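You operate a simulated robot arm through the tools that you are given. There is no shell and no other tool. Be economical: measure what you need, move in short steps, check, and stop when the job is done.

You are at the controls of a simulated two-armed robot. One attempt, no reset.

## Task
Isolate the dryer: breaker off, plug in its pocket, socket cap shut.
Fine: socket E breaker off before the plug is pulled.

The check looks at the end state, three seconds after you hand in, the way a careful person would. Anything else that was tipped, shoved, dropped, spilled or broken makes it a failure. A push-on lid holds only when it is set on centred and level and pressed home; a screw cap is set on level and turned clockwise until tight.

## Robot
Two 7-joint arms with two-finger grippers on one trunk, hanging from a carriage that runs on a gantry, over the field with the corners [-1.249, 0.591], [-1.251, -0.589], [1.249, -0.591], [1.251, 0.589] (x, y) and turns from -362 to 326 degrees about z. Base frame: it is fixed where the carriage stands at the start and does not move with it; the origin is on the floor, on the carriage's upright axis, x ahead of it, y to its left, z up. Readings come in m, degrees, newtons and seconds.
The left shoulder is at the start at [0, 0.236, 1.462], the right one opposite. With the tool pointing down near the work surface each hand reaches from about 0.1 to 0.6 m from the robot's upright axis, wherever it stands, measured 20 degrees to its own side. Places, roughly: dryer plug [1.5, -0.25, 0.75]. Payload 3.43 kg a hand.
The TCP of each hand is the grasp point between the finger pads, 0.03 m short of the fingertips. In the tool frame z runs along the fingers and y along their closing line. The gripper opens to 0.104 m. The gripper's body begins 0.057 m behind the TCP.
Orientation is that of the tool frame in the base frame, as a unit quaternion [x, y, z, w]. With the fingers straight down and closing along the base's y, the tool's x points along the base's -x, its y along +y and its z along -z.

## Interface
- The arms move only by the tool jog_arm. It takes "left_deltas", "right_deltas" or both (then of equal length, played together; a hand with none holds still); each is a list of rows, each a list of 7 numbers: the finger opening in m, from 0 to 0.104, then the shift along the base's x, y, z in m, then the turn, a rotation vector about the base's x, y, z in degrees. In form: [[grip, tx, ty, tz, ax, ay, az], ...]. A call has 1 to 10 rows; each row shifts and turns the commanded pose from where the row before left it. Each row takes 0.2 s and may step no farther than 0.05 m and 8.6 degrees from the row before; otherwise, or with a gripper value out of range, the whole call is refused. A pose out of reach is approached as far as the arm can. The call stops where the force on the tool passes 40 N (or 10 N more than at its start, if that is more) or the arm is blocked; 0.2 s more then pass. Each finger travels about 0.045 m/s and halts on what it meets, pressing with about 41 N; the grip force reading is that of the motor and also rises with nothing between the fingers. The clock runs only during rows and for 0.2 s after the last one: add rows that do not move to give the fingers time. It gives the time, the measured TCP pose, the force on the tool (base axes), the opening and the grip force at its end, in the units of the frame above (readings bear some noise), with the torque about the TCP (base axes, N m) and any sound that the robot's microphone picked up, and new pictures: "show" is both (left out), scene, wrist or none (wrist: the cameras of the hands that moved).
- Cameras (640 x 400 px; columns grow to the right, rows downward): "scene" is now at [0.2594, -0.0584, 1.6061]; the picture's right is [-0.70, -0.72, 0.00], its down [-0.49, 0.48, -0.73] and it looks along [0.52, -0.51, -0.68] (base axes); focal length 214 px, centre (320, 200). "left" rides on the left gripper at [0.067, -0.018, -0.09] in its tool frame; the picture's right is [0.25, 0.97, 0.00], its down [-0.73, 0.19, -0.66] and it looks along [-0.64, 0.17, 0.75] (tool axes); focal length 218 px, centre (320, 200). "right" rides on the right gripper at [0.067, 0.018, -0.09] in its tool frame; the picture's right is [-0.25, 0.97, 0.00], its down [-0.73, -0.19, -0.66] and it looks along [-0.64, -0.17, 0.75] (tool axes); focal length 218 px, centre (320, 200). There is no depth. A picture from a camera that has moved, and an enlarged one, comes with that camera's place and axes in the base frame and with its lens.
- raise_lower(by): slides the trunk up (or, below 0, down) by that many m; the arms and the scene camera ride with it, the base frame stays. It gives what a move gives, with no picture.
- steer(legs): drives the robot by 1 to 6 legs, each [ahead, left, turn to the left] in m, m and degrees, along the robot's own axes; the way and the turn of a leg run together, so that a leg with both is an arc; at most 1.5 m and 180 degrees a leg. The arms and the cameras ride along, it lands a little off, and it stops where it bumps. It keeps to its track: a leg is cut to what the track allows. It gives what a move gives, and a new picture of the scene camera.
- head_to(pan, tilt): turns the head with the scene camera to pan (to the left, within 86 degrees either way) and tilt (down, from -29 to 69), counted from straight ahead of the robot. It gives what a move gives, and a new picture of the scene camera.
- enlarge(camera, box): a new picture of the part [left, top, right, bottom] of that camera's present view, enlarged. The clock stands still meanwhile.
- close_job(): hands the job in; it is judged then, once.

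Work in short steps. Places have to be worked out from the pictures, the camera data and where the tool is seen: move nearer, look again, correct. Check each grasp and each placing, and mend what went wrong. You have 120 turns and 260 pictures in all, those below and enlarged ones among them. Open the grippers and draw the arms clear of the work before you hand the job in, unless the task says otherwise; then end with one line.

The tools are called after "Request:" as name(argument=value, ...) on one line, values as JSON. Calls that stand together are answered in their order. jog_arm: Moves the arms, as the interface text tells. Its arguments: {"type":"object","properties":{"left_deltas":{"type":"array","items":{"type":"array","items":{"type":"number"}}},"right_deltas":{"type":"array","items":{"type":"array","items":{"type":"number"}}},"show":{"type":"string","enum":["both","scene","wrist","none"]}},"required":[]} The other tools are called the same way: raise_lower (by) slides the trunk up or down; steer (legs) drives the base; head_to (pan, tilt) turns the head that bears the scene camera; enlarge (camera, box) takes an enlarged picture of a part of a camera's view; close_job () hands the job in.

At the start:

```text
t: 0.0
left_ee_pos: [0.3964, -0.0654, 1.0012]
left_orientation: [0.0, 1.0, 0.0, 0.0]
left_contact_force: [0.4, -0.4, -0.4]
left_ft_torque: [0.0, 0.02, 0.0]
left_width: 0.1037
left_gripper_force: 0.1
right_ee_pos: [0.3588, -0.4178, 1.0002]
right_orientation: [0.001, 1.0, 0.0, 0.0]
right_contact_force: [-0.4, 0.1, -0.8]
right_ft_torque: [0.01, 0.02, -0.01]
right_width: 0.1042
right_gripper_force: 0.0
trunk travel left (down, up): [-0.373, 0.267]
robot x, y, heading: [0.0019, 0.0046, -0.1]
head pan, tilt: [-44.3, 43.1]
```

scene: 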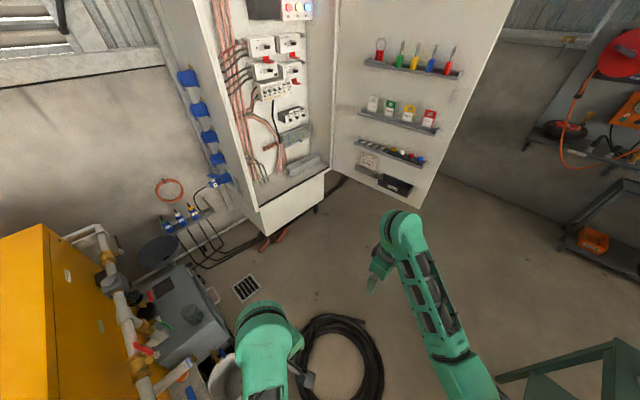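
right: 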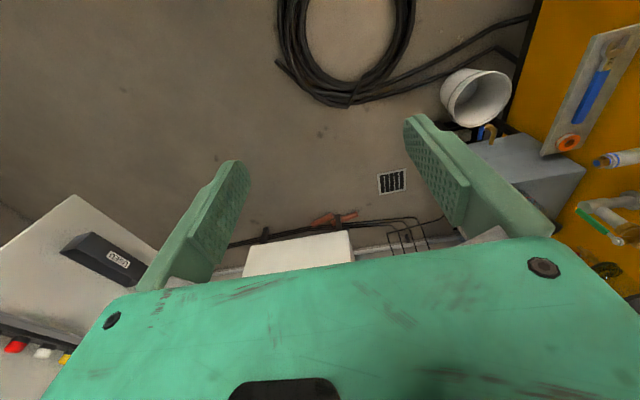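
left: 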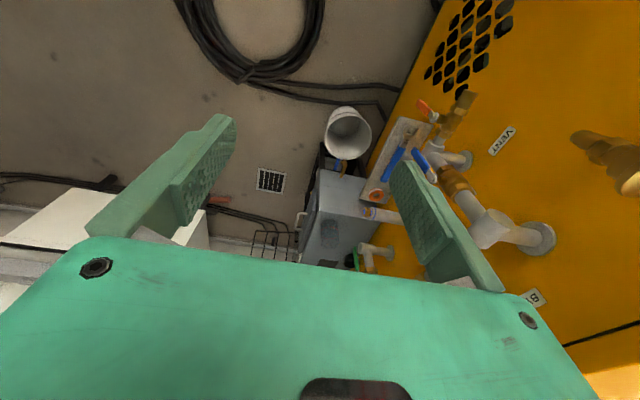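

The row of blue sockets and the plug pockets are on the wall around (200,130)-(190,215); I enlarge there and at the breaker panel.

Request:
enlarge(camera="scene", box=[130, 60, 270, 270])

Request:
head_to(pan=-10, tilt=30)

```text
1.90 times, centred on (200, 165) of scene
camera zoom: at [0.2594, -0.0584, 1.6061], right [-0.7, -0.72, 0.0], down [-0.49, 0.48, -0.73], along [0.52, -0.51, -0.68], focal length 408 px, centre (549, 267)
```

zoom: 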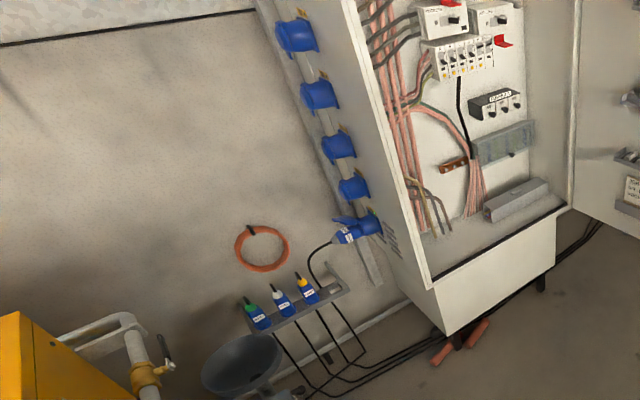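

```text
t: 1.0
left_ee_pos: [0.3983, -0.0645, 0.9991]
left_orientation: [0.0, 1.0, 0.0, 0.0]
left_contact_force: [0.6, -0.2, 0.8]
left_ft_torque: [-0.03, 0.0, 0.0]
left_width: 0.1038
left_gripper_force: 0.0
right_ee_pos: [0.3578, -0.4164, 1.0005]
right_orientation: [0.0, 1.0, 0.0, 0.0]
right_contact_force: [0.4, -0.3, -0.4]
right_ft_torque: [0.0, -0.01, 0.0]
right_width: 0.1041
right_gripper_force: 0.1
trunk travel left (down, up): [-0.373, 0.267]
robot x, y, heading: [-0.0007, 0.0023, -0.1]
head pan, tilt: [-10.0, 30.0]
camera scene: at [0.2891, -0.0164, 1.6259], right [-0.17, -0.98, 0.0], down [-0.49, 0.09, -0.87], along [0.85, -0.15, -0.5], focal length 214 px, centre (320, 200)
```

scene: 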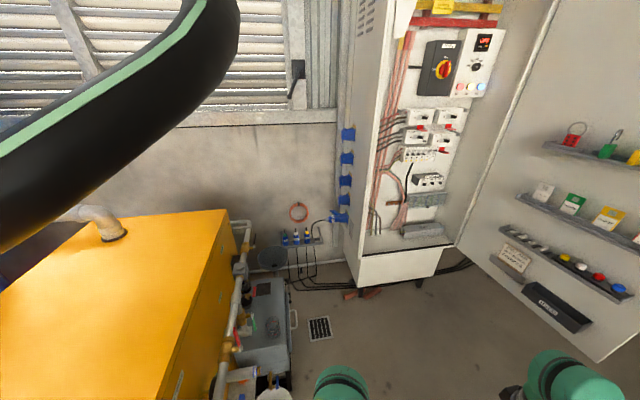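

Both areas need a closer look; enlarging in the new view.

Request:
enlarge(camera="scene", box=[270, 110, 370, 290])

Request:
enlarge(camera="scene", box=[350, 0, 510, 250])

```text
2.22 times, centred on (320, 200) of scene
camera zoom: at [0.2891, -0.0164, 1.6259], right [-0.17, -0.98, 0.0], down [-0.49, 0.09, -0.87], along [0.85, -0.15, -0.5], focal length 477 px, centre (320, 200)
```

zoom: 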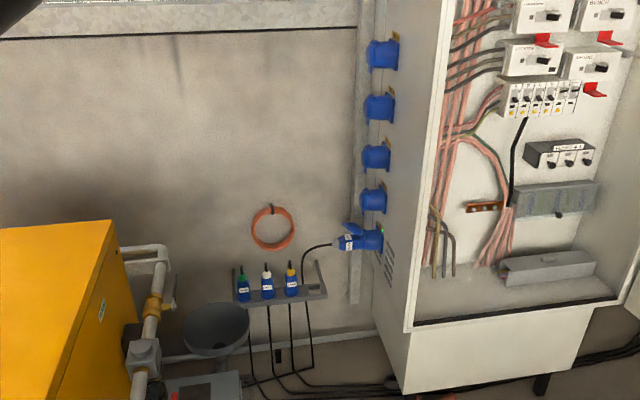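

```text
1.60 times, centred on (430, 125) of scene
camera zoom: at [0.2891, -0.0164, 1.6259], right [-0.17, -0.98, 0.0], down [-0.49, 0.09, -0.87], along [0.85, -0.15, -0.5], focal length 343 px, centre (144, 320)
```

zoom: 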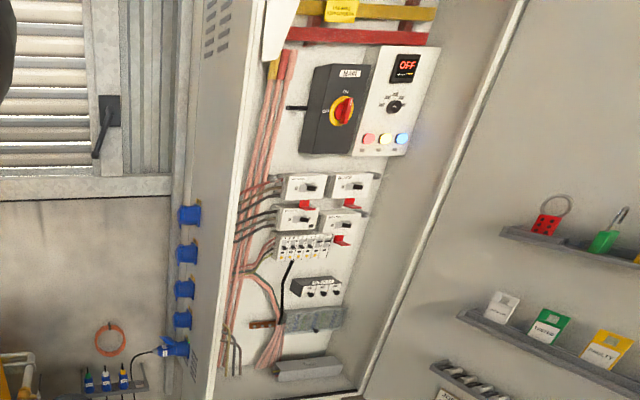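

I check the space around the arms before driving: look left and down, then to the right.

Request:
head_to(pan=30, tilt=50)

Request:
head_to(pan=-10, tilt=65)

```text
t: 2.1
left_ee_pos: [0.3975, -0.0648, 1.0014]
left_orientation: [0.0, 1.0, 0.0, 0.0]
left_contact_force: [0.1, -0.2, 0.3]
left_ft_torque: [0.02, 0.0, -0.03]
left_width: 0.1041
left_gripper_force: 0.0
right_ee_pos: [0.3577, -0.4167, 1.0007]
right_orientation: [0.001, 1.0, 0.0, 0.0]
right_contact_force: [-1.3, 0.2, 0.7]
right_ft_torque: [0.04, 0.0, -0.03]
right_width: 0.1041
right_gripper_force: 0.1
trunk travel left (down, up): [-0.373, 0.267]
robot x, y, heading: [0.0009, 0.0025, -0.1]
head pan, tilt: [30.0, 50.0]
camera scene: at [0.2668, 0.0379, 1.5964], right [0.5, -0.87, 0.0], down [-0.66, -0.38, -0.64], along [0.56, 0.32, -0.77], focal length 214 px, centre (320, 200)
```

scene: 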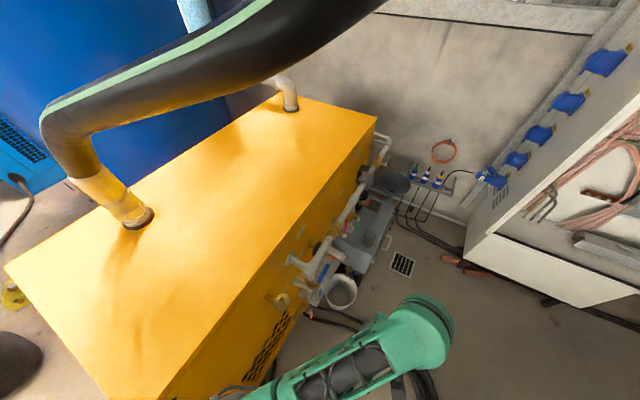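

```text
t: 3.1
left_ee_pos: [0.3972, -0.0639, 1.0006]
left_orientation: [0.0, 1.0, 0.0, 0.0]
left_contact_force: [-0.1, -0.6, 0.0]
left_ft_torque: [0.0, 0.01, -0.01]
left_width: 0.1039
left_gripper_force: 0.1
right_ee_pos: [0.3582, -0.417, 0.9999]
right_orientation: [0.0, 1.0, 0.0, 0.001]
right_contact_force: [0.0, 0.8, 0.1]
right_ft_torque: [0.02, -0.03, 0.02]
right_width: 0.1043
right_gripper_force: 0.0
trunk travel left (down, up): [-0.373, 0.267]
robot x, y, heading: [0.0012, 0.0, 0.0]
head pan, tilt: [-10.0, 65.0]
camera scene: at [0.2599, -0.0111, 1.5783], right [-0.17, -0.98, 0.0], down [-0.89, 0.16, -0.42], along [0.42, -0.07, -0.91], focal length 214 px, centre (320, 200)
```

scene: 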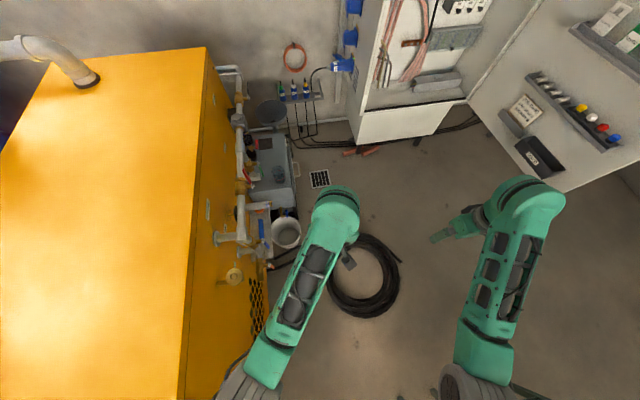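

Clear ahead: dryer is left of the left arm, cabinet door far right. I drive 0.4 m ahead and 0.15 m right for a closer look.

Request:
steer(legs=[[0, -0.15, 0], [0.4, 0, 0]])

Request:
head_to(pan=-20, tilt=30)

Request:
head_to(pan=5, tilt=45)

```text
t: 6.6
left_ee_pos: [0.7956, -0.2124, 0.9996]
left_orientation: [-0.002, 1.0, 0.001, 0.0]
left_contact_force: [0.0, 0.0, 0.8]
left_ft_torque: [-0.03, 0.01, 0.0]
left_width: 0.1041
left_gripper_force: 0.1
right_ee_pos: [0.7579, -0.5649, 1.0]
right_orientation: [-0.001, 1.0, -0.001, 0.0]
right_contact_force: [0.1, -0.6, 0.4]
right_ft_torque: [0.0, -0.02, 0.04]
right_width: 0.1041
right_gripper_force: 0.1
trunk travel left (down, up): [-0.373, 0.267]
robot x, y, heading: [0.4018, -0.1472, 0.2]
head pan, tilt: [-10.0, 65.0]
camera scene: at [0.6595, -0.159, 1.5783], right [-0.17, -0.99, 0.0], down [-0.89, 0.15, -0.42], along [0.42, -0.07, -0.91], focal length 214 px, centre (320, 200)
```

scene: 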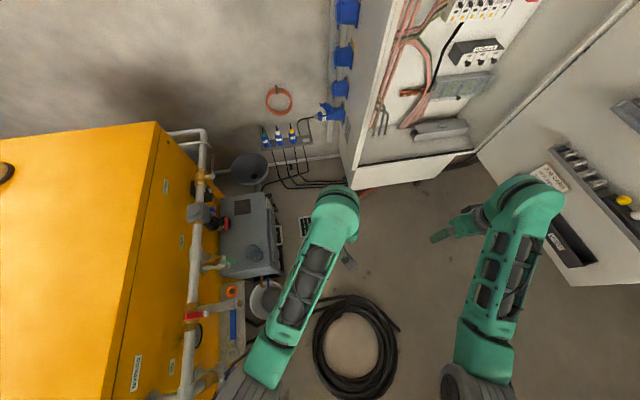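

```text
t: 7.6
left_ee_pos: [0.7971, -0.2127, 1.0005]
left_orientation: [-0.002, 1.0, 0.0, 0.0]
left_contact_force: [0.3, -0.6, 1.4]
left_ft_torque: [0.01, 0.0, -0.02]
left_width: 0.1036
left_gripper_force: 0.1
right_ee_pos: [0.7582, -0.5647, 0.9996]
right_orientation: [-0.002, 1.0, 0.0, 0.0]
right_contact_force: [-0.1, 0.2, -0.7]
right_ft_torque: [0.0, -0.02, 0.03]
right_width: 0.1041
right_gripper_force: 0.0
trunk travel left (down, up): [-0.373, 0.267]
robot x, y, heading: [0.4016, -0.1469, 0.4]
head pan, tilt: [-20.0, 30.0]
camera scene: at [0.6848, -0.1793, 1.6258], right [-0.34, -0.94, 0.0], down [-0.47, 0.17, -0.87], along [0.81, -0.29, -0.5], focal length 214 px, centre (320, 200)
```

scene: 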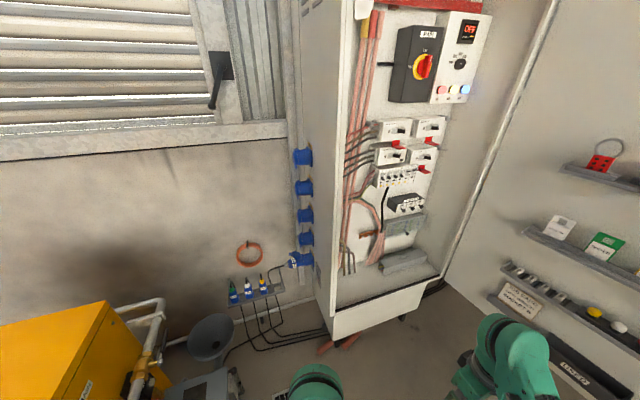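

```text
t: 8.5
left_ee_pos: [0.7982, -0.2126, 0.9998]
left_orientation: [-0.002, 1.0, 0.0, 0.001]
left_contact_force: [0.5, 0.9, -0.5]
left_ft_torque: [0.04, -0.02, 0.0]
left_width: 0.1039
left_gripper_force: 0.1
right_ee_pos: [0.7593, -0.5643, 0.9996]
right_orientation: [-0.002, 1.0, 0.001, 0.0]
right_contact_force: [0.1, -0.2, -0.2]
right_ft_torque: [0.03, -0.06, -0.03]
right_width: 0.1041
right_gripper_force: 0.1
trunk travel left (down, up): [-0.373, 0.267]
robot x, y, heading: [0.4003, -0.1495, 0.1]
head pan, tilt: [5.0, 45.0]
camera scene: at [0.6808, -0.1414, 1.6033], right [0.09, -1.0, 0.0], down [-0.7, -0.06, -0.71], along [0.7, 0.06, -0.71], focal length 214 px, centre (320, 200)
```

scene: 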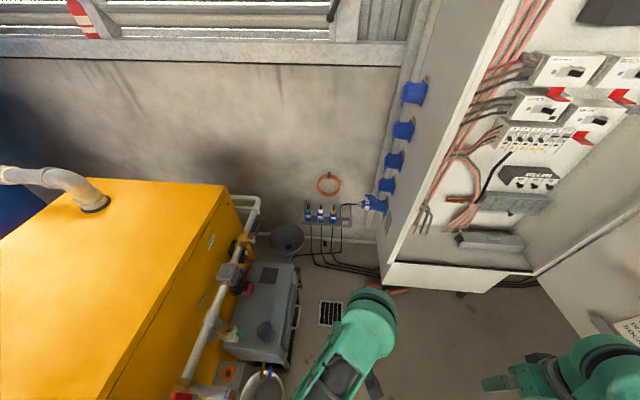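

Closer now. I enlarge the sockets/pockets and the breaker panel to read labels.

Request:
enlarge(camera="scene", box=[290, 160, 410, 270])

Request:
enlarge(camera="scene", box=[450, 40, 640, 260])

Request:
enlarge(camera="scene", box=[480, 110, 600, 200])

```text
3.64 times, centred on (350, 215) of scene
camera zoom: at [0.6808, -0.1414, 1.6033], right [0.09, -1.0, 0.0], down [-0.7, -0.06, -0.71], along [0.7, 0.06, -0.71], focal length 780 px, centre (211, 146)
```

zoom: 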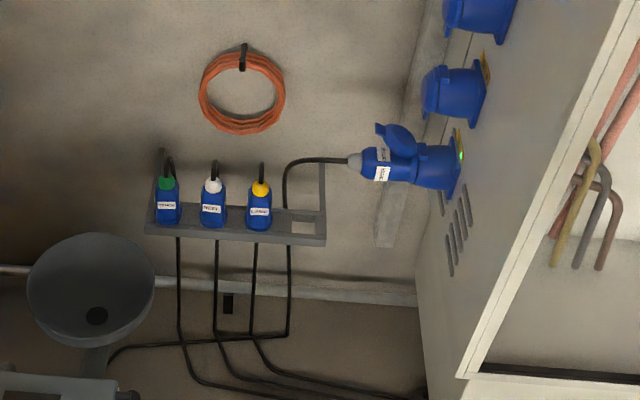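

```text
1.82 times, centred on (545, 150) of scene
camera zoom: at [0.6808, -0.1414, 1.6033], right [0.09, -1.0, 0.0], down [-0.7, -0.06, -0.71], along [0.7, 0.06, -0.71], focal length 390 px, centre (-89, 291)
```

zoom: 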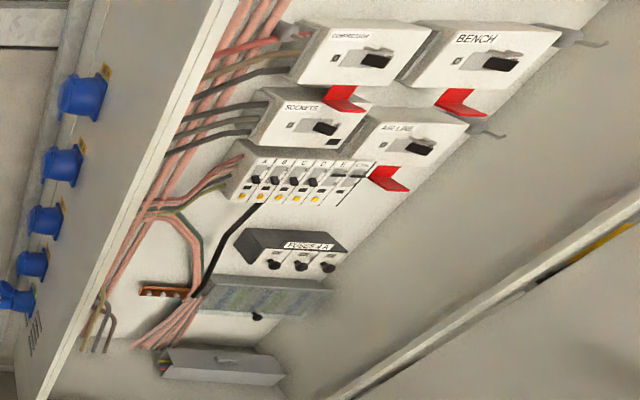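

```text
4.44 times, centred on (540, 155) of scene
camera zoom: at [0.6808, -0.1414, 1.6033], right [0.09, -1.0, 0.0], down [-0.7, -0.06, -0.71], along [0.7, 0.06, -0.71], focal length 953 px, centre (-658, 400)
```

zoom: 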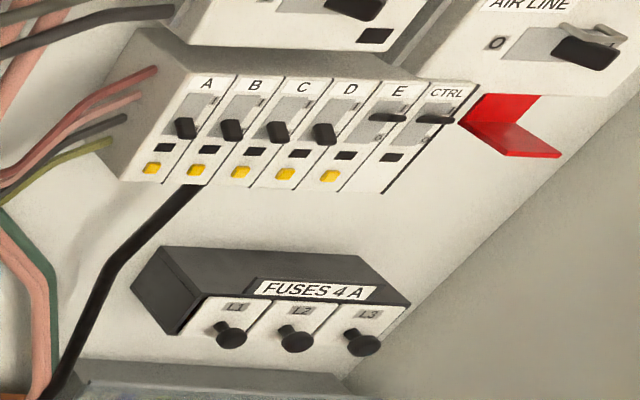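

E's breaker is the only socket breaker up (on); A–D and their LEDs are off, and E's socket has the green light. For parallax and reach I drive 0.35 m to the right and look at the breaker row and sockets again.

Request:
steer(legs=[[0, -0.35, 0]])

Request:
head_to(pan=-20, tilt=30)

Request:
enlarge(camera="scene", box=[260, 100, 440, 220])

```text
t: 10.8
left_ee_pos: [0.7981, -0.5672, 1.001]
left_orientation: [0.0, 1.0, -0.001, 0.0]
left_contact_force: [0.5, -0.5, -0.6]
left_ft_torque: [0.01, 0.02, 0.03]
left_width: 0.104
left_gripper_force: 0.0
right_ee_pos: [0.7583, -0.9192, 0.9999]
right_orientation: [-0.002, 1.0, 0.0, -0.001]
right_contact_force: [0.1, -1.4, -0.2]
right_ft_torque: [-0.02, 0.01, -0.02]
right_width: 0.104
right_gripper_force: 0.1
trunk travel left (down, up): [-0.373, 0.267]
robot x, y, heading: [0.3972, -0.5011, 0.3]
head pan, tilt: [5.0, 45.0]
camera scene: at [0.6815, -0.4958, 1.6033], right [0.09, -1.0, 0.0], down [-0.7, -0.06, -0.71], along [0.7, 0.06, -0.71], focal length 214 px, centre (320, 200)
```

scene: 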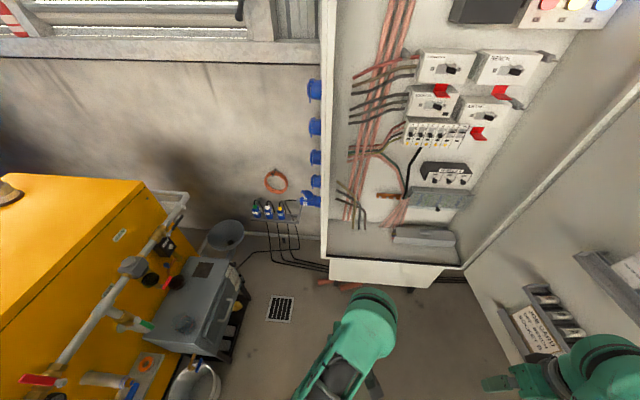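

```text
t: 11.7
left_ee_pos: [0.7992, -0.568, 0.9999]
left_orientation: [-0.002, 1.0, 0.0, 0.0]
left_contact_force: [-0.2, -0.8, -0.1]
left_ft_torque: [0.01, 0.0, 0.0]
left_width: 0.104
left_gripper_force: 0.2
right_ee_pos: [0.7601, -0.9184, 0.9999]
right_orientation: [-0.002, 1.0, 0.001, 0.0]
right_contact_force: [-0.3, 0.3, -0.6]
right_ft_torque: [0.0, -0.02, 0.02]
right_width: 0.104
right_gripper_force: 0.0
trunk travel left (down, up): [-0.373, 0.267]
robot x, y, heading: [0.3992, -0.5009, 0.1]
head pan, tilt: [-20.0, 30.0]
camera scene: at [0.6855, -0.5334, 1.6259], right [-0.34, -0.94, 0.0], down [-0.47, 0.17, -0.87], along [0.81, -0.29, -0.5], focal length 214 px, centre (320, 200)
```

scene: 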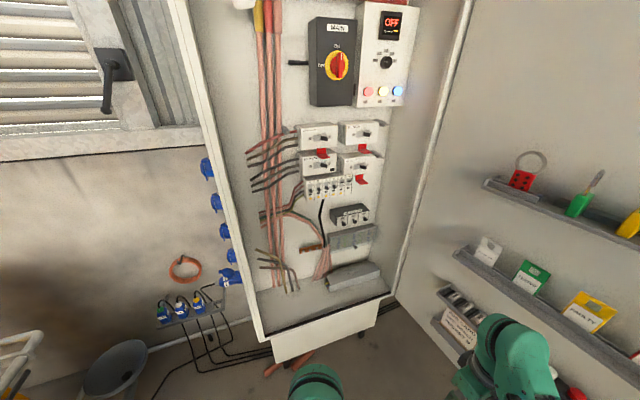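

```text
3.33 times, centred on (350, 160) of scene
camera zoom: at [0.6855, -0.5334, 1.6259], right [-0.34, -0.94, 0.0], down [-0.47, 0.17, -0.87], along [0.81, -0.29, -0.5], focal length 715 px, centre (220, 333)
```

zoom: 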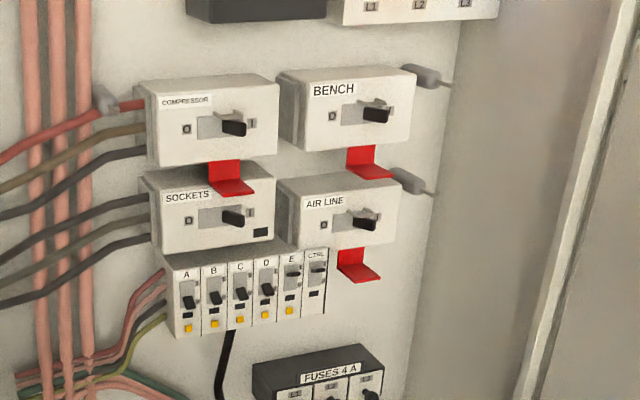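

Triangulating the two views: E toggle ≈ (1.45, -0.91, 1.23), breaker pitch ≈ 0.033 m, cabinet front at x ≈ 1.33. I turn the right hand to point forward (+x), fingers closed, moving it forward and up meanwhile.

Request:
jog_arm(right_deltas=[[0.0, 0.02, 0, 0.025, 0, -8.5, 0], [0.0, 0.02, 0, 0.025, 0, -8.5, 0], [0.0, 0.02, 0, 0.025, 0, -8.5, 0], [0.0, 0.02, 0, 0.025, 0, -8.5, 0], [0.0, 0.02, 0, 0.025, 0, -8.5, 0], [0.0, 0.02, 0, 0.025, 0, -8.5, 0], [0.0, 0.02, 0, 0.025, 0, -8.5, 0], [0.0, 0.02, 0, 0.025, 0, -8.5, 0], [0.0, 0.02, 0, 0.025, 0, -8.5, 0], [0.0, 0.02, 0, 0.025, 0, -8.5, 0]], show="both")

```text
t: 13.9
left_ee_pos: [0.7985, -0.5673, 1.0002]
left_orientation: [-0.001, 1.0, 0.0, 0.0]
left_contact_force: [0.1, -0.4, -0.6]
left_ft_torque: [0.02, -0.02, 0.01]
left_width: 0.1039
left_gripper_force: 0.0
right_ee_pos: [0.971, -0.7772, 1.3404]
right_orientation: [0.007, 0.74, -0.009, 0.673]
right_contact_force: [0.5, 0.4, 0.2]
right_ft_torque: [0.02, 0.0, -0.01]
right_width: 0.0001
right_gripper_force: 35.3
right hand out of reach, approached as far as the arm can: row 6, 7, 8, 9, 10
trunk travel left (down, up): [-0.373, 0.267]
robot x, y, heading: [0.402, -0.5032, 0.3]
head pan, tilt: [-20.0, 30.0]
camera scene: at [0.6857, -0.5335, 1.626], right [-0.34, -0.94, 0.0], down [-0.47, 0.17, -0.87], along [0.81, -0.3, -0.5], focal length 214 px, centre (320, 200)
camera right: at [0.8742, -0.7602, 1.2816], right [0.04, 0.97, 0.25], down [-0.59, -0.18, 0.79], along [0.81, -0.18, 0.56], focal length 218 px, centre (320, 200)
```

scene: 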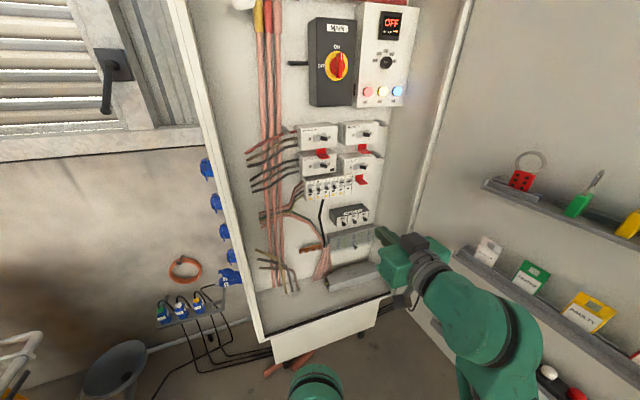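
right: 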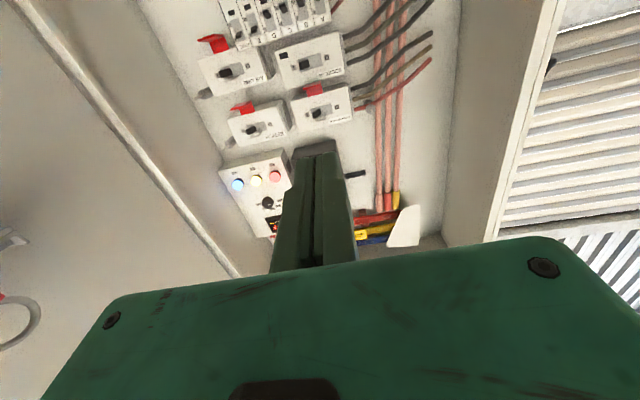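

The hand points forward but stalled off the wanted position; I try nudging it right and down with slightly less reach.

Request:
jog_arm(right_deltas=[[0.0, -0.04, 0, 0, 0, 0, 0], [0.0, -0.03, 0, 0, 0, 0, 0], [0, 0, 0, 0, 0, 0, 0]], show="none")

```text
t: 14.7
left_ee_pos: [0.796, -0.5661, 1.0005]
left_orientation: [-0.001, 1.0, -0.001, 0.0]
left_contact_force: [-0.3, -0.4, -0.4]
left_ft_torque: [0.02, -0.02, 0.01]
left_width: 0.1039
left_gripper_force: 0.2
right_ee_pos: [0.8975, -0.7721, 1.3375]
right_orientation: [0.002, 0.739, -0.003, 0.674]
right_contact_force: [0.4, 0.3, -0.7]
right_ft_torque: [0.02, 0.02, 0.02]
right_width: 0.0
right_gripper_force: 34.7
right hand out of reach, approached as far as the arm can: row 1
trunk travel left (down, up): [-0.373, 0.267]
robot x, y, heading: [0.3981, -0.5035, 0.2]
head pan, tilt: [-20.0, 30.0]
```

Commands restart from the reached pose. I test going down to working height (z≈1.26) and a bit right.

Request:
jog_arm(right_deltas=[[0.0, 0, 0, -0.04, 0, 0, 0], [0.0, 0, 0, -0.04, 0, -5, 0], [0, 0, -0.03, 0, 0, 0, 0], [0, 0, -0.03, 0, 0, 0, 0]], show="none")

```text
t: 15.7
left_ee_pos: [0.7988, -0.5671, 1.0002]
left_orientation: [-0.001, 1.0, 0.0, 0.0]
left_contact_force: [0.5, 0.7, -0.5]
left_ft_torque: [0.04, -0.04, 0.03]
left_width: 0.104
left_gripper_force: 0.1
right_ee_pos: [0.9511, -0.7377, 1.2671]
right_orientation: [0.006, 0.71, -0.007, 0.705]
right_contact_force: [-0.1, -0.1, -0.4]
right_ft_torque: [-0.02, -0.02, 0.04]
right_width: 0.0
right_gripper_force: 35.0
right hand out of reach, approached as far as the arm can: row 1, 2, 3, 4
trunk travel left (down, up): [-0.373, 0.267]
robot x, y, heading: [0.399, -0.5012, 0.2]
head pan, tilt: [-20.0, 30.0]
```

I lower the trunk so the hand works nearer shoulder level, where it was reachable, then raise the hand.

Request:
raise_lower(by=-0.2)

Request:
jog_arm(right_deltas=[[0.0, 0, 0, 0.05, 0, 0, 0], [0.0, 0, 0, 0.05, 0, 0, 0], [0, 0, 0, 0.05, 0, 0, 0], [0, 0, -0.04, 0, 0, 0, 0], [0, 0, -0.04, 0, 0, 0, 0]], show="scene")

```text
t: 17.9
left_ee_pos: [0.7984, -0.5673, 0.8006]
left_orientation: [-0.001, 1.0, 0.0, 0.0]
left_contact_force: [0.0, -0.1, -0.1]
left_ft_torque: [0.01, -0.01, 0.03]
left_width: 0.1037
left_gripper_force: 0.0
right_ee_pos: [0.9508, -0.738, 1.0668]
right_orientation: [0.006, 0.709, -0.008, 0.705]
right_contact_force: [-0.3, -0.7, 0.4]
right_ft_torque: [0.02, -0.03, 0.01]
right_width: 0.0
right_gripper_force: 34.8
trunk travel left (down, up): [-0.173, 0.467]
robot x, y, heading: [0.401, -0.5053, -0.1]
head pan, tilt: [-20.0, 30.0]
```

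```text
t: 19.1
left_ee_pos: [0.8021, -0.5665, 0.8013]
left_orientation: [-0.001, 1.0, 0.0, 0.002]
left_contact_force: [0.8, -0.2, 0.5]
left_ft_torque: [0.03, 0.06, -0.01]
left_width: 0.1041
left_gripper_force: 0.0
right_ee_pos: [0.9531, -0.8002, 1.2237]
right_orientation: [0.011, 0.71, -0.012, 0.704]
right_contact_force: [1.1, 0.2, -0.5]
right_ft_torque: [0.01, -0.03, 0.0]
right_width: 0.0
right_gripper_force: 35.1
right hand out of reach, approached as far as the arm can: row 5
trunk travel left (down, up): [-0.173, 0.467]
robot x, y, heading: [0.4022, -0.5017, 0.1]
head pan, tilt: [-20.0, 30.0]
camera scene: at [0.6871, -0.5336, 1.4262], right [-0.34, -0.94, 0.0], down [-0.47, 0.17, -0.87], along [0.81, -0.3, -0.5], focal length 214 px, centre (320, 200)
```

scene: 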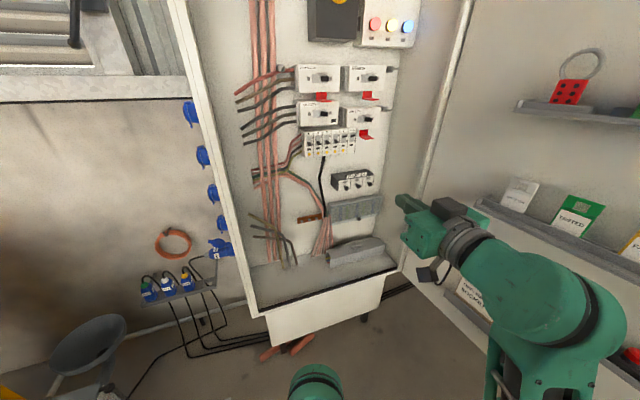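

Reachable now. Driving close could bring the right elbow near the open door's shelves, so I test how far the arm extends forward from here instead.

Request:
jog_arm(right_deltas=[[0.0, 0.05, 0, 0, 0, 0, 0], [0.0, 0.05, 0, 0, 0, 0, 0], [0, 0.05, 0, 0, 0, 0, 0], [0, 0.05, 0, 0, 0, 0, 0]], show="scene")

```text
t: 20.1
left_ee_pos: [0.7986, -0.5676, 0.8015]
left_orientation: [-0.001, 1.0, 0.0, 0.001]
left_contact_force: [0.5, -1.4, -0.8]
left_ft_torque: [-0.04, -0.01, 0.03]
left_width: 0.1042
left_gripper_force: 0.0
right_ee_pos: [1.1282, -0.7668, 1.2532]
right_orientation: [0.009, 0.708, -0.01, 0.706]
right_contact_force: [0.2, -0.8, -0.3]
right_ft_torque: [0.0, 0.02, 0.0]
right_width: 0.0002
right_gripper_force: 35.0
right hand out of reach, approached as far as the arm can: row 1, 2, 3, 4
trunk travel left (down, up): [-0.173, 0.467]
robot x, y, heading: [0.3997, -0.5054, -0.0]
head pan, tilt: [-20.0, 30.0]
camera scene: at [0.6861, -0.5333, 1.4261], right [-0.34, -0.94, 0.0], down [-0.47, 0.17, -0.87], along [0.81, -0.3, -0.5], focal length 214 px, centre (320, 200)
```

scene: 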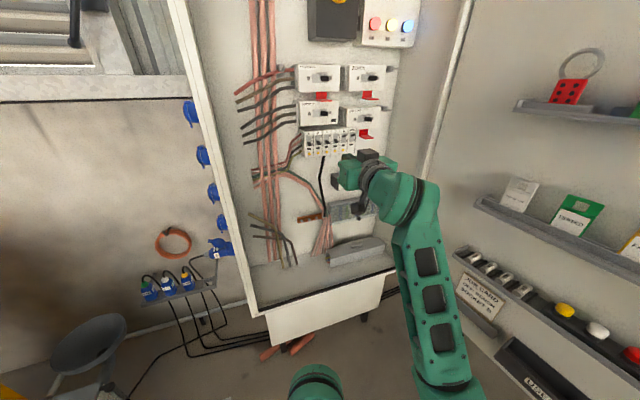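

Extended, the elbow stays well inboard. I move the carriage right, turn 5° right and ahead 0.2 m, staying ~0.1 m short of the breakers.

Request:
steer(legs=[[0, -0.065, -5], [0.2, 0, 0]])

Request:
enlarge(camera="scene", box=[260, 80, 460, 220])

Request:
enlarge(camera="right", box=[0, 0, 640, 400])

```text
t: 22.2
left_ee_pos: [0.9847, -0.6844, 0.8004]
left_orientation: [0.042, 0.999, 0.001, 0.0]
left_contact_force: [0.0, 0.3, 0.2]
left_ft_torque: [0.0, 0.06, 0.02]
left_width: 0.1037
left_gripper_force: 0.0
right_ee_pos: [1.2964, -0.9122, 1.2507]
right_orientation: [0.04, 0.708, -0.04, 0.704]
right_contact_force: [1.0, 0.9, -0.2]
right_ft_torque: [0.0, 0.01, 0.02]
right_width: 0.0
right_gripper_force: 34.9
trunk travel left (down, up): [-0.173, 0.467]
robot x, y, heading: [0.5948, -0.5837, -4.8]
head pan, tilt: [-20.0, 30.0]
camera scene: at [0.8766, -0.6412, 1.426], right [-0.42, -0.91, 0.0], down [-0.45, 0.21, -0.87], along [0.79, -0.36, -0.5], focal length 214 px, centre (320, 200)
```

scene: 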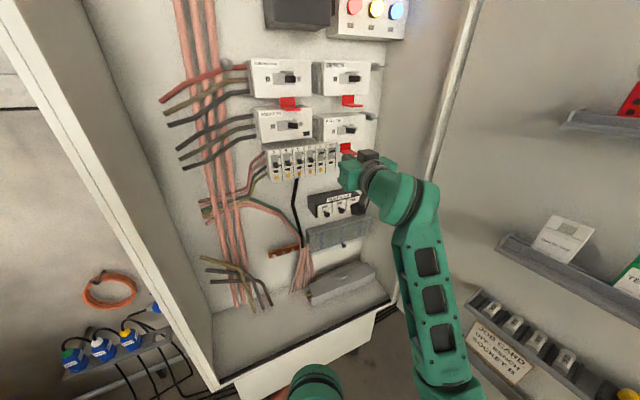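

```text
2.86 times, centred on (360, 150) of scene
camera zoom: at [0.8766, -0.6412, 1.426], right [-0.42, -0.91, 0.0], down [-0.45, 0.21, -0.87], along [0.79, -0.36, -0.5], focal length 613 px, centre (206, 343)
```

zoom: 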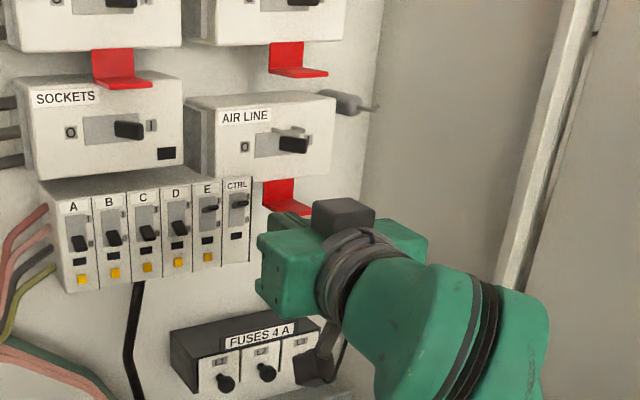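

```text
1.00 times, centred on (320, 200) of right (not enlarged: the box is as wide or as high as the picture)
camera zoom: at [1.2077, -0.8862, 1.1843], right [0.11, 0.96, 0.25], down [-0.67, -0.12, 0.73], along [0.73, -0.25, 0.63], focal length 218 px, centre (320, 200)
```

zoom: 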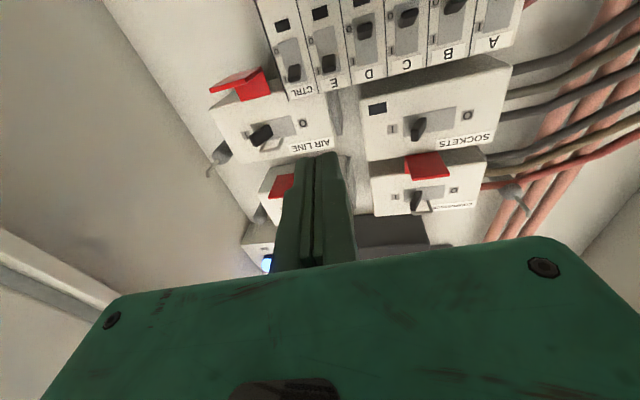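

E toggle now triangulates to ≈ (1.465, -0.917, 1.221). I retract the hand 5 cm to get off its reach limit, then drive 0.12 m closer.

Request:
jog_arm(right_deltas=[[0.0, -0.04, 0, 0.0, 0, 0, 0], [0.0, -0.03, 0, 0, 0, 0, 0], [0, 0, 0, 0, 0, 0, 0]], show="none")

Request:
steer(legs=[[0.14, 0.012, 0]])

Request:
enlarge(camera="scene", box=[220, 60, 420, 200])

Request:
enlarge(camera="right", box=[200, 0, 520, 200])

```text
t: 23.1
left_ee_pos: [0.9852, -0.684, 0.8001]
left_orientation: [0.042, 0.999, 0.0, -0.001]
left_contact_force: [0.0, -0.1, 0.6]
left_ft_torque: [-0.01, -0.01, 0.0]
left_width: 0.1039
left_gripper_force: 0.1
right_ee_pos: [1.2253, -0.9117, 1.25]
right_orientation: [0.039, 0.708, -0.04, 0.704]
right_contact_force: [0.2, -0.2, 0.3]
right_ft_torque: [0.0, -0.02, -0.03]
right_width: 0.0001
right_gripper_force: 35.1
trunk travel left (down, up): [-0.173, 0.467]
robot x, y, heading: [0.5965, -0.5882, -4.7]
head pan, tilt: [-20.0, 30.0]
```

```text
t: 24.4
left_ee_pos: [1.1241, -0.6861, 0.8003]
left_orientation: [0.044, 0.999, 0.001, 0.0]
left_contact_force: [-0.2, 0.4, -0.2]
left_ft_torque: [0.01, 0.0, 0.01]
left_width: 0.1041
left_gripper_force: 0.1
right_ee_pos: [1.3625, -0.9136, 1.2502]
right_orientation: [0.04, 0.709, -0.041, 0.703]
right_contact_force: [0.1, -0.3, 0.6]
right_ft_torque: [-0.01, 0.0, 0.0]
right_width: 0.0001
right_gripper_force: 35.1
trunk travel left (down, up): [-0.173, 0.467]
robot x, y, heading: [0.7306, -0.5864, -5.1]
head pan, tilt: [-20.0, 30.0]
camera scene: at [1.0138, -0.6417, 1.4261], right [-0.42, -0.91, 0.0], down [-0.45, 0.21, -0.87], along [0.79, -0.37, -0.5], focal length 214 px, centre (320, 200)
```

scene: 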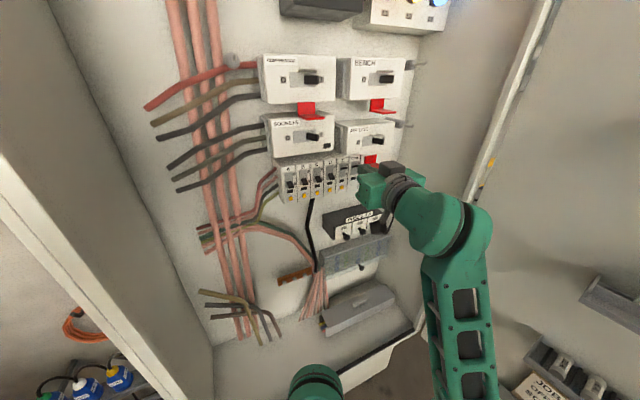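

```text
2.86 times, centred on (320, 130) of scene
camera zoom: at [1.0138, -0.6417, 1.4261], right [-0.42, -0.91, 0.0], down [-0.45, 0.21, -0.87], along [0.79, -0.37, -0.5], focal length 613 px, centre (320, 400)
```

zoom: 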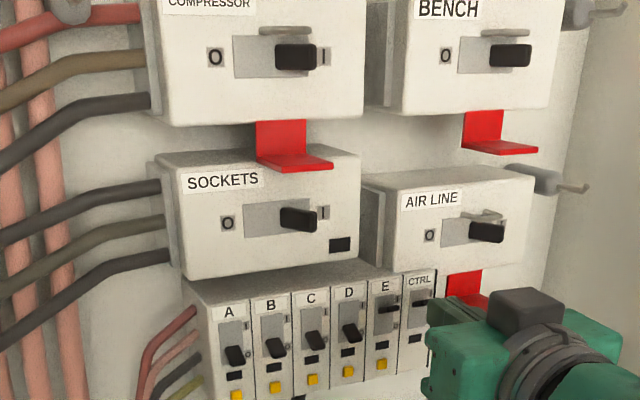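

```text
2.00 times, centred on (360, 100) of right
camera zoom: at [1.2739, -0.8871, 1.1827], right [0.11, 0.96, 0.25], down [-0.67, -0.11, 0.73], along [0.73, -0.25, 0.63], focal length 436 px, centre (240, 400)
```

zoom: 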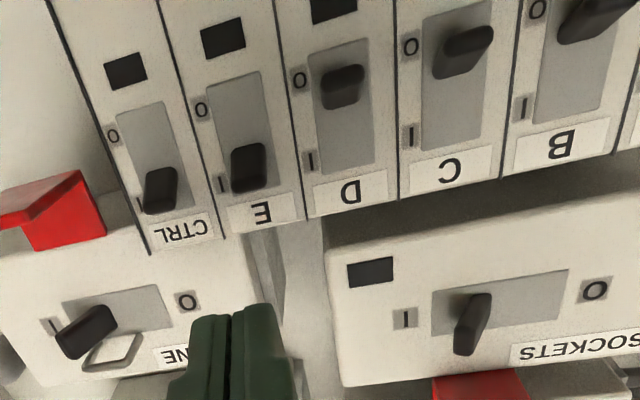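

Path is clear: toggle front at ≈ (1.457, -0.917, 1.223), fingertips line up at y ≈ -0.917 and above it. I advance 7 cm, over the lever.

Request:
jog_arm(right_deltas=[[0.0, 0.03, 0, 0.0, 0, 0, 0], [0.0, 0.025, 0, 0, 0, 0, 0], [0, 0.015, 0, 0, 0, 0, 0], [0, 0, 0, 0, 0, 0, 0]], show="none")

Request:
enlarge(camera="scene", box=[270, 100, 410, 200])

Request:
enlarge(camera="right", box=[200, 0, 520, 200])

```text
t: 25.4
left_ee_pos: [1.1216, -0.6851, 0.8003]
left_orientation: [0.043, 0.999, 0.0, 0.0]
left_contact_force: [-0.4, -0.1, -0.5]
left_ft_torque: [-0.04, 0.0, -0.03]
left_width: 0.1039
left_gripper_force: 0.2
right_ee_pos: [1.4319, -0.9122, 1.2485]
right_orientation: [0.041, 0.708, -0.042, 0.703]
right_contact_force: [0.3, -0.7, -0.4]
right_ft_torque: [0.02, 0.02, -0.02]
right_width: 0.0001
right_gripper_force: 34.8
trunk travel left (down, up): [-0.173, 0.467]
robot x, y, heading: [0.7327, -0.584, -4.9]
head pan, tilt: [-20.0, 30.0]
```

```text
4.00 times, centred on (340, 150) of scene
camera zoom: at [1.0131, -0.6417, 1.4259], right [-0.42, -0.91, 0.0], down [-0.45, 0.21, -0.87], along [0.78, -0.37, -0.5], focal length 858 px, centre (240, 400)
```

zoom: 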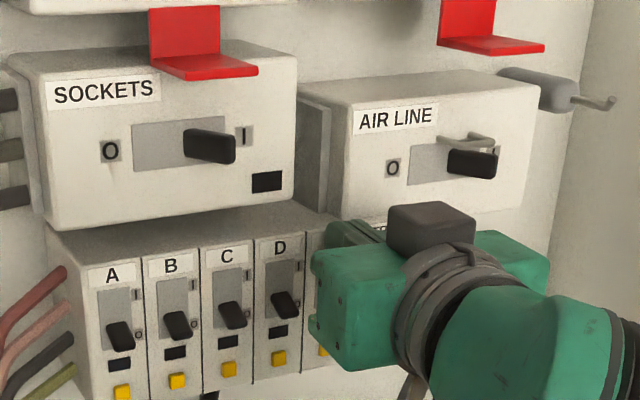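

```text
2.00 times, centred on (360, 100) of right
camera zoom: at [1.3433, -0.8868, 1.1816], right [0.11, 0.96, 0.25], down [-0.67, -0.11, 0.73], along [0.73, -0.25, 0.63], focal length 436 px, centre (240, 400)
```

zoom: 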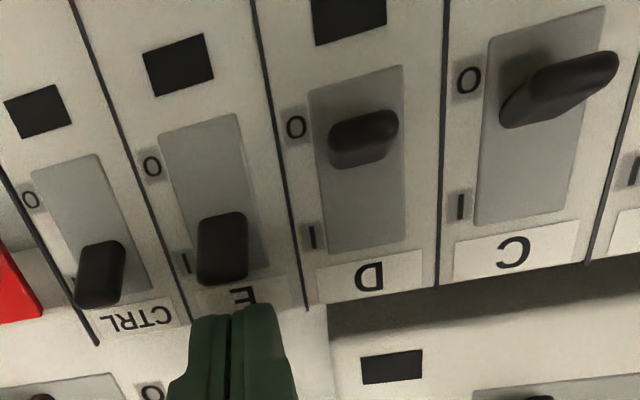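

Fingertips sit right above the E lever, centred. Pushing down ~3.2 cm.

Request:
jog_arm(right_deltas=[[0.0, 0, 0, -0.01, 0, 0, 0], [0.0, 0, 0, -0.01, 0, 0, 0], [0, 0, 0, -0.007, 0, 0, 0], [0, 0, 0, -0.005, 0, 0, 0]], show="none")

Request:
enlarge(camera="right", box=[200, 0, 520, 200])

```text
t: 26.4
left_ee_pos: [1.1238, -0.6863, 0.8004]
left_orientation: [0.043, 0.999, 0.0, 0.0]
left_contact_force: [0.4, 1.1, 0.8]
left_ft_torque: [0.02, 0.03, 0.03]
left_width: 0.1042
left_gripper_force: 0.0
right_ee_pos: [1.4322, -0.9123, 1.2209]
right_orientation: [0.043, 0.707, -0.045, 0.704]
right_contact_force: [-0.8, 1.5, 6.4]
right_ft_torque: [-0.01, -0.12, 0.06]
right_width: 0.0
right_gripper_force: 34.8
trunk travel left (down, up): [-0.173, 0.467]
robot x, y, heading: [0.7332, -0.5879, -4.9]
head pan, tilt: [-20.0, 30.0]
```

```text
2.00 times, centred on (360, 100) of right
camera zoom: at [1.3434, -0.8852, 1.1536], right [0.12, 0.96, 0.25], down [-0.67, -0.11, 0.73], along [0.73, -0.26, 0.63], focal length 436 px, centre (240, 400)
```

zoom: 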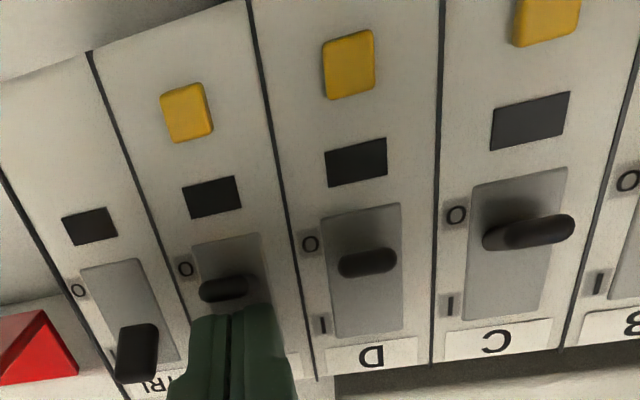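

Lever is past mid-travel with ~6 N resistance; pushing about 1.2 cm further.

Request:
jog_arm(right_deltas=[[0.0, 0, 0, -0.006, 0, 0, 0], [0.0, 0, 0, -0.006, 0, 0, 0], [0, 0, 0, 0, 0, 0, 0]], show="none")

Request:
enlarge(camera="right", box=[200, 0, 520, 200])

```text
t: 27.2
left_ee_pos: [1.1245, -0.686, 0.8014]
left_orientation: [0.044, 0.999, -0.001, 0.0]
left_contact_force: [-0.5, -0.3, 0.0]
left_ft_torque: [0.02, -0.02, 0.02]
left_width: 0.1041
left_gripper_force: 0.0
right_ee_pos: [1.427, -0.9114, 1.2165]
right_orientation: [0.041, 0.704, -0.044, 0.708]
right_contact_force: [-5.5, -0.3, 27.2]
right_ft_torque: [0.08, -0.49, -0.09]
right_width: 0.0058
right_gripper_force: 35.4
right hand out of reach, approached as far as the arm can: row 1
trunk travel left (down, up): [-0.173, 0.467]
robot x, y, heading: [0.731, -0.5841, -5.0]
head pan, tilt: [-20.0, 30.0]
```

```text
2.00 times, centred on (360, 100) of right
camera zoom: at [1.339, -0.8847, 1.15], right [0.12, 0.96, 0.25], down [-0.68, -0.11, 0.73], along [0.73, -0.25, 0.64], focal length 436 px, centre (240, 400)
```

zoom: 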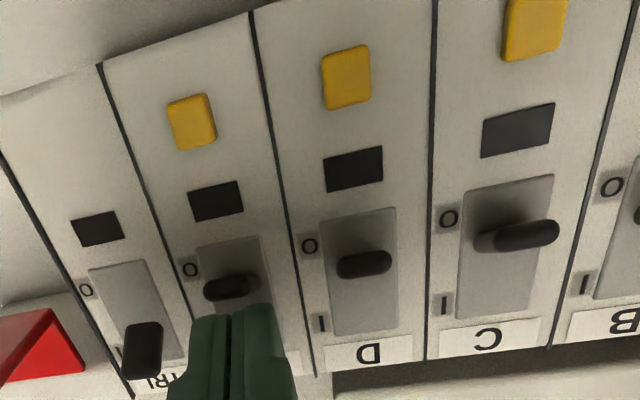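

E's lever now looks like D's (off), at its stop. I back up and look.

Request:
jog_arm(right_deltas=[[0.0, 0, 0, 0.01, 0, 0, 0], [0.0, -0.03, 0, 0.01, 0, 0, 0], [0, -0.04, 0, 0, 0, 0, 0], [0, -0.03, 0, 0, 0, 0, 0]], show="none")

Request:
enlarge(camera="right", box=[200, 0, 520, 200])

Request:
enlarge(camera="scene", box=[250, 100, 410, 220])

```text
t: 28.2
left_ee_pos: [1.121, -0.6862, 0.8005]
left_orientation: [0.043, 0.999, 0.0, 0.0]
left_contact_force: [0.1, -0.3, -0.4]
left_ft_torque: [0.0, -0.01, -0.03]
left_width: 0.1041
left_gripper_force: 0.0
right_ee_pos: [1.3268, -0.9095, 1.2304]
right_orientation: [0.04, 0.709, -0.041, 0.702]
right_contact_force: [-0.4, 0.0, -0.1]
right_ft_torque: [0.0, 0.0, 0.03]
right_width: 0.0001
right_gripper_force: 35.2
trunk travel left (down, up): [-0.173, 0.467]
robot x, y, heading: [0.7301, -0.5855, -4.7]
head pan, tilt: [-20.0, 30.0]
```

```text
2.00 times, centred on (360, 100) of right
camera zoom: at [1.2375, -0.8838, 1.1628], right [0.11, 0.96, 0.25], down [-0.67, -0.11, 0.74], along [0.74, -0.25, 0.63], focal length 436 px, centre (240, 400)
```

zoom: 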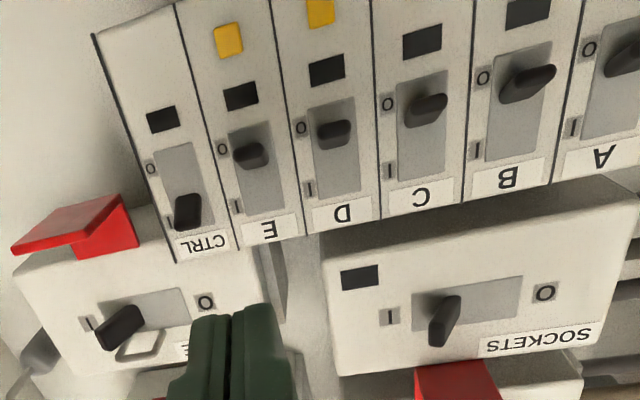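

```text
3.33 times, centred on (330, 160) of scene
camera zoom: at [1.0128, -0.6416, 1.4257], right [-0.42, -0.91, 0.0], down [-0.45, 0.21, -0.87], along [0.78, -0.37, -0.5], focal length 715 px, centre (287, 333)
```

zoom: 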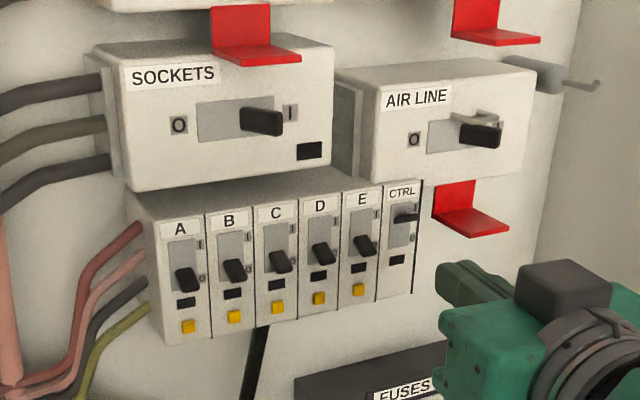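

E breaker is off; CTRL and the others unchanged. I back out, straighten and shift left to look at the socket and pockets.

Request:
steer(legs=[[-0.35, 0, 0], [0, 0, 5], [0, 0.35, 0]])

Request:
head_to(pan=0, tilt=35)

Request:
enlarge(camera="scene", box=[260, 140, 420, 260])

```text
t: 32.9
left_ee_pos: [0.7699, -0.26, 0.8013]
left_orientation: [-0.01, 1.0, 0.0, 0.0]
left_contact_force: [-0.2, 0.3, -0.5]
left_ft_torque: [0.02, 0.03, 0.0]
left_width: 0.104
left_gripper_force: 0.0
right_ee_pos: [0.9974, -0.4622, 1.2301]
right_orientation: [0.002, 0.709, -0.003, 0.705]
right_contact_force: [0.1, -0.1, 0.7]
right_ft_torque: [0.04, 0.03, 0.01]
right_width: 0.0002
right_gripper_force: 34.3
trunk travel left (down, up): [-0.173, 0.467]
robot x, y, heading: [0.3686, -0.2045, 1.0]
head pan, tilt: [-20.0, 30.0]
camera scene: at [0.6563, -0.2294, 1.4259], right [-0.32, -0.95, 0.0], down [-0.47, 0.16, -0.87], along [0.82, -0.28, -0.5], focal length 214 px, centre (320, 200)
```

scene: 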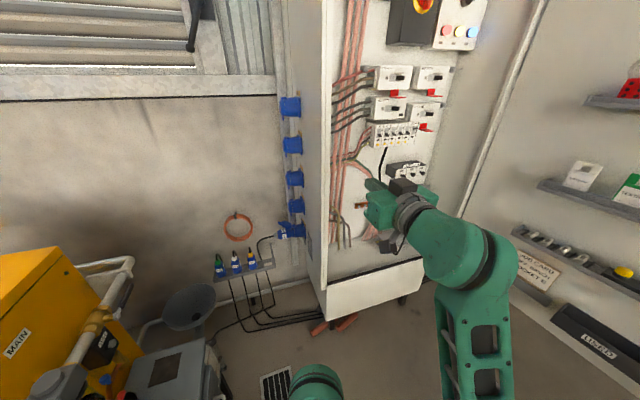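

```text
t: 33.7
left_ee_pos: [0.7701, -0.2613, 0.801]
left_orientation: [-0.01, 1.0, 0.0, 0.0]
left_contact_force: [0.1, 0.6, 0.3]
left_ft_torque: [-0.05, 0.02, 0.02]
left_width: 0.1039
left_gripper_force: 0.1
right_ee_pos: [0.9963, -0.4637, 1.2307]
right_orientation: [0.003, 0.709, -0.004, 0.705]
right_contact_force: [0.0, -0.8, 0.1]
right_ft_torque: [0.01, 0.0, 0.04]
right_width: 0.0
right_gripper_force: 34.8
trunk travel left (down, up): [-0.173, 0.467]
robot x, y, heading: [0.3686, -0.2056, 1.0]
head pan, tilt: [0.0, 35.0]
camera scene: at [0.6587, -0.1988, 1.4182], right [0.02, -1.0, 0.0], down [-0.57, -0.01, -0.82], along [0.82, 0.02, -0.57], focal length 214 px, centre (320, 200)
```

scene: 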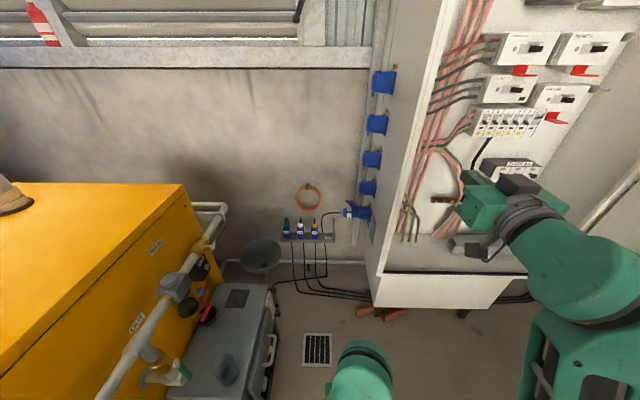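

```text
3.33 times, centred on (340, 200) of scene
camera zoom: at [0.6587, -0.1988, 1.4182], right [0.02, -1.0, 0.0], down [-0.57, -0.01, -0.82], along [0.82, 0.02, -0.57], focal length 715 px, centre (253, 200)
```

zoom: 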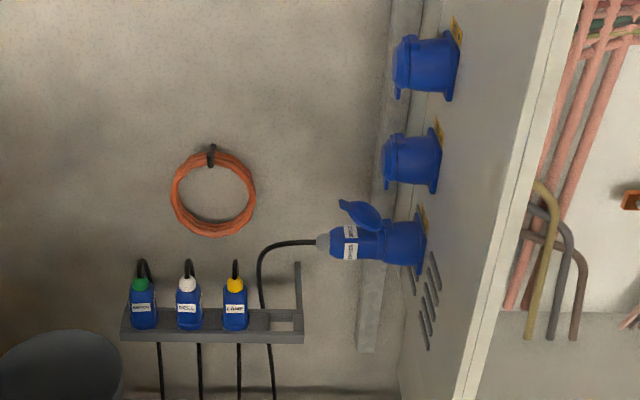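

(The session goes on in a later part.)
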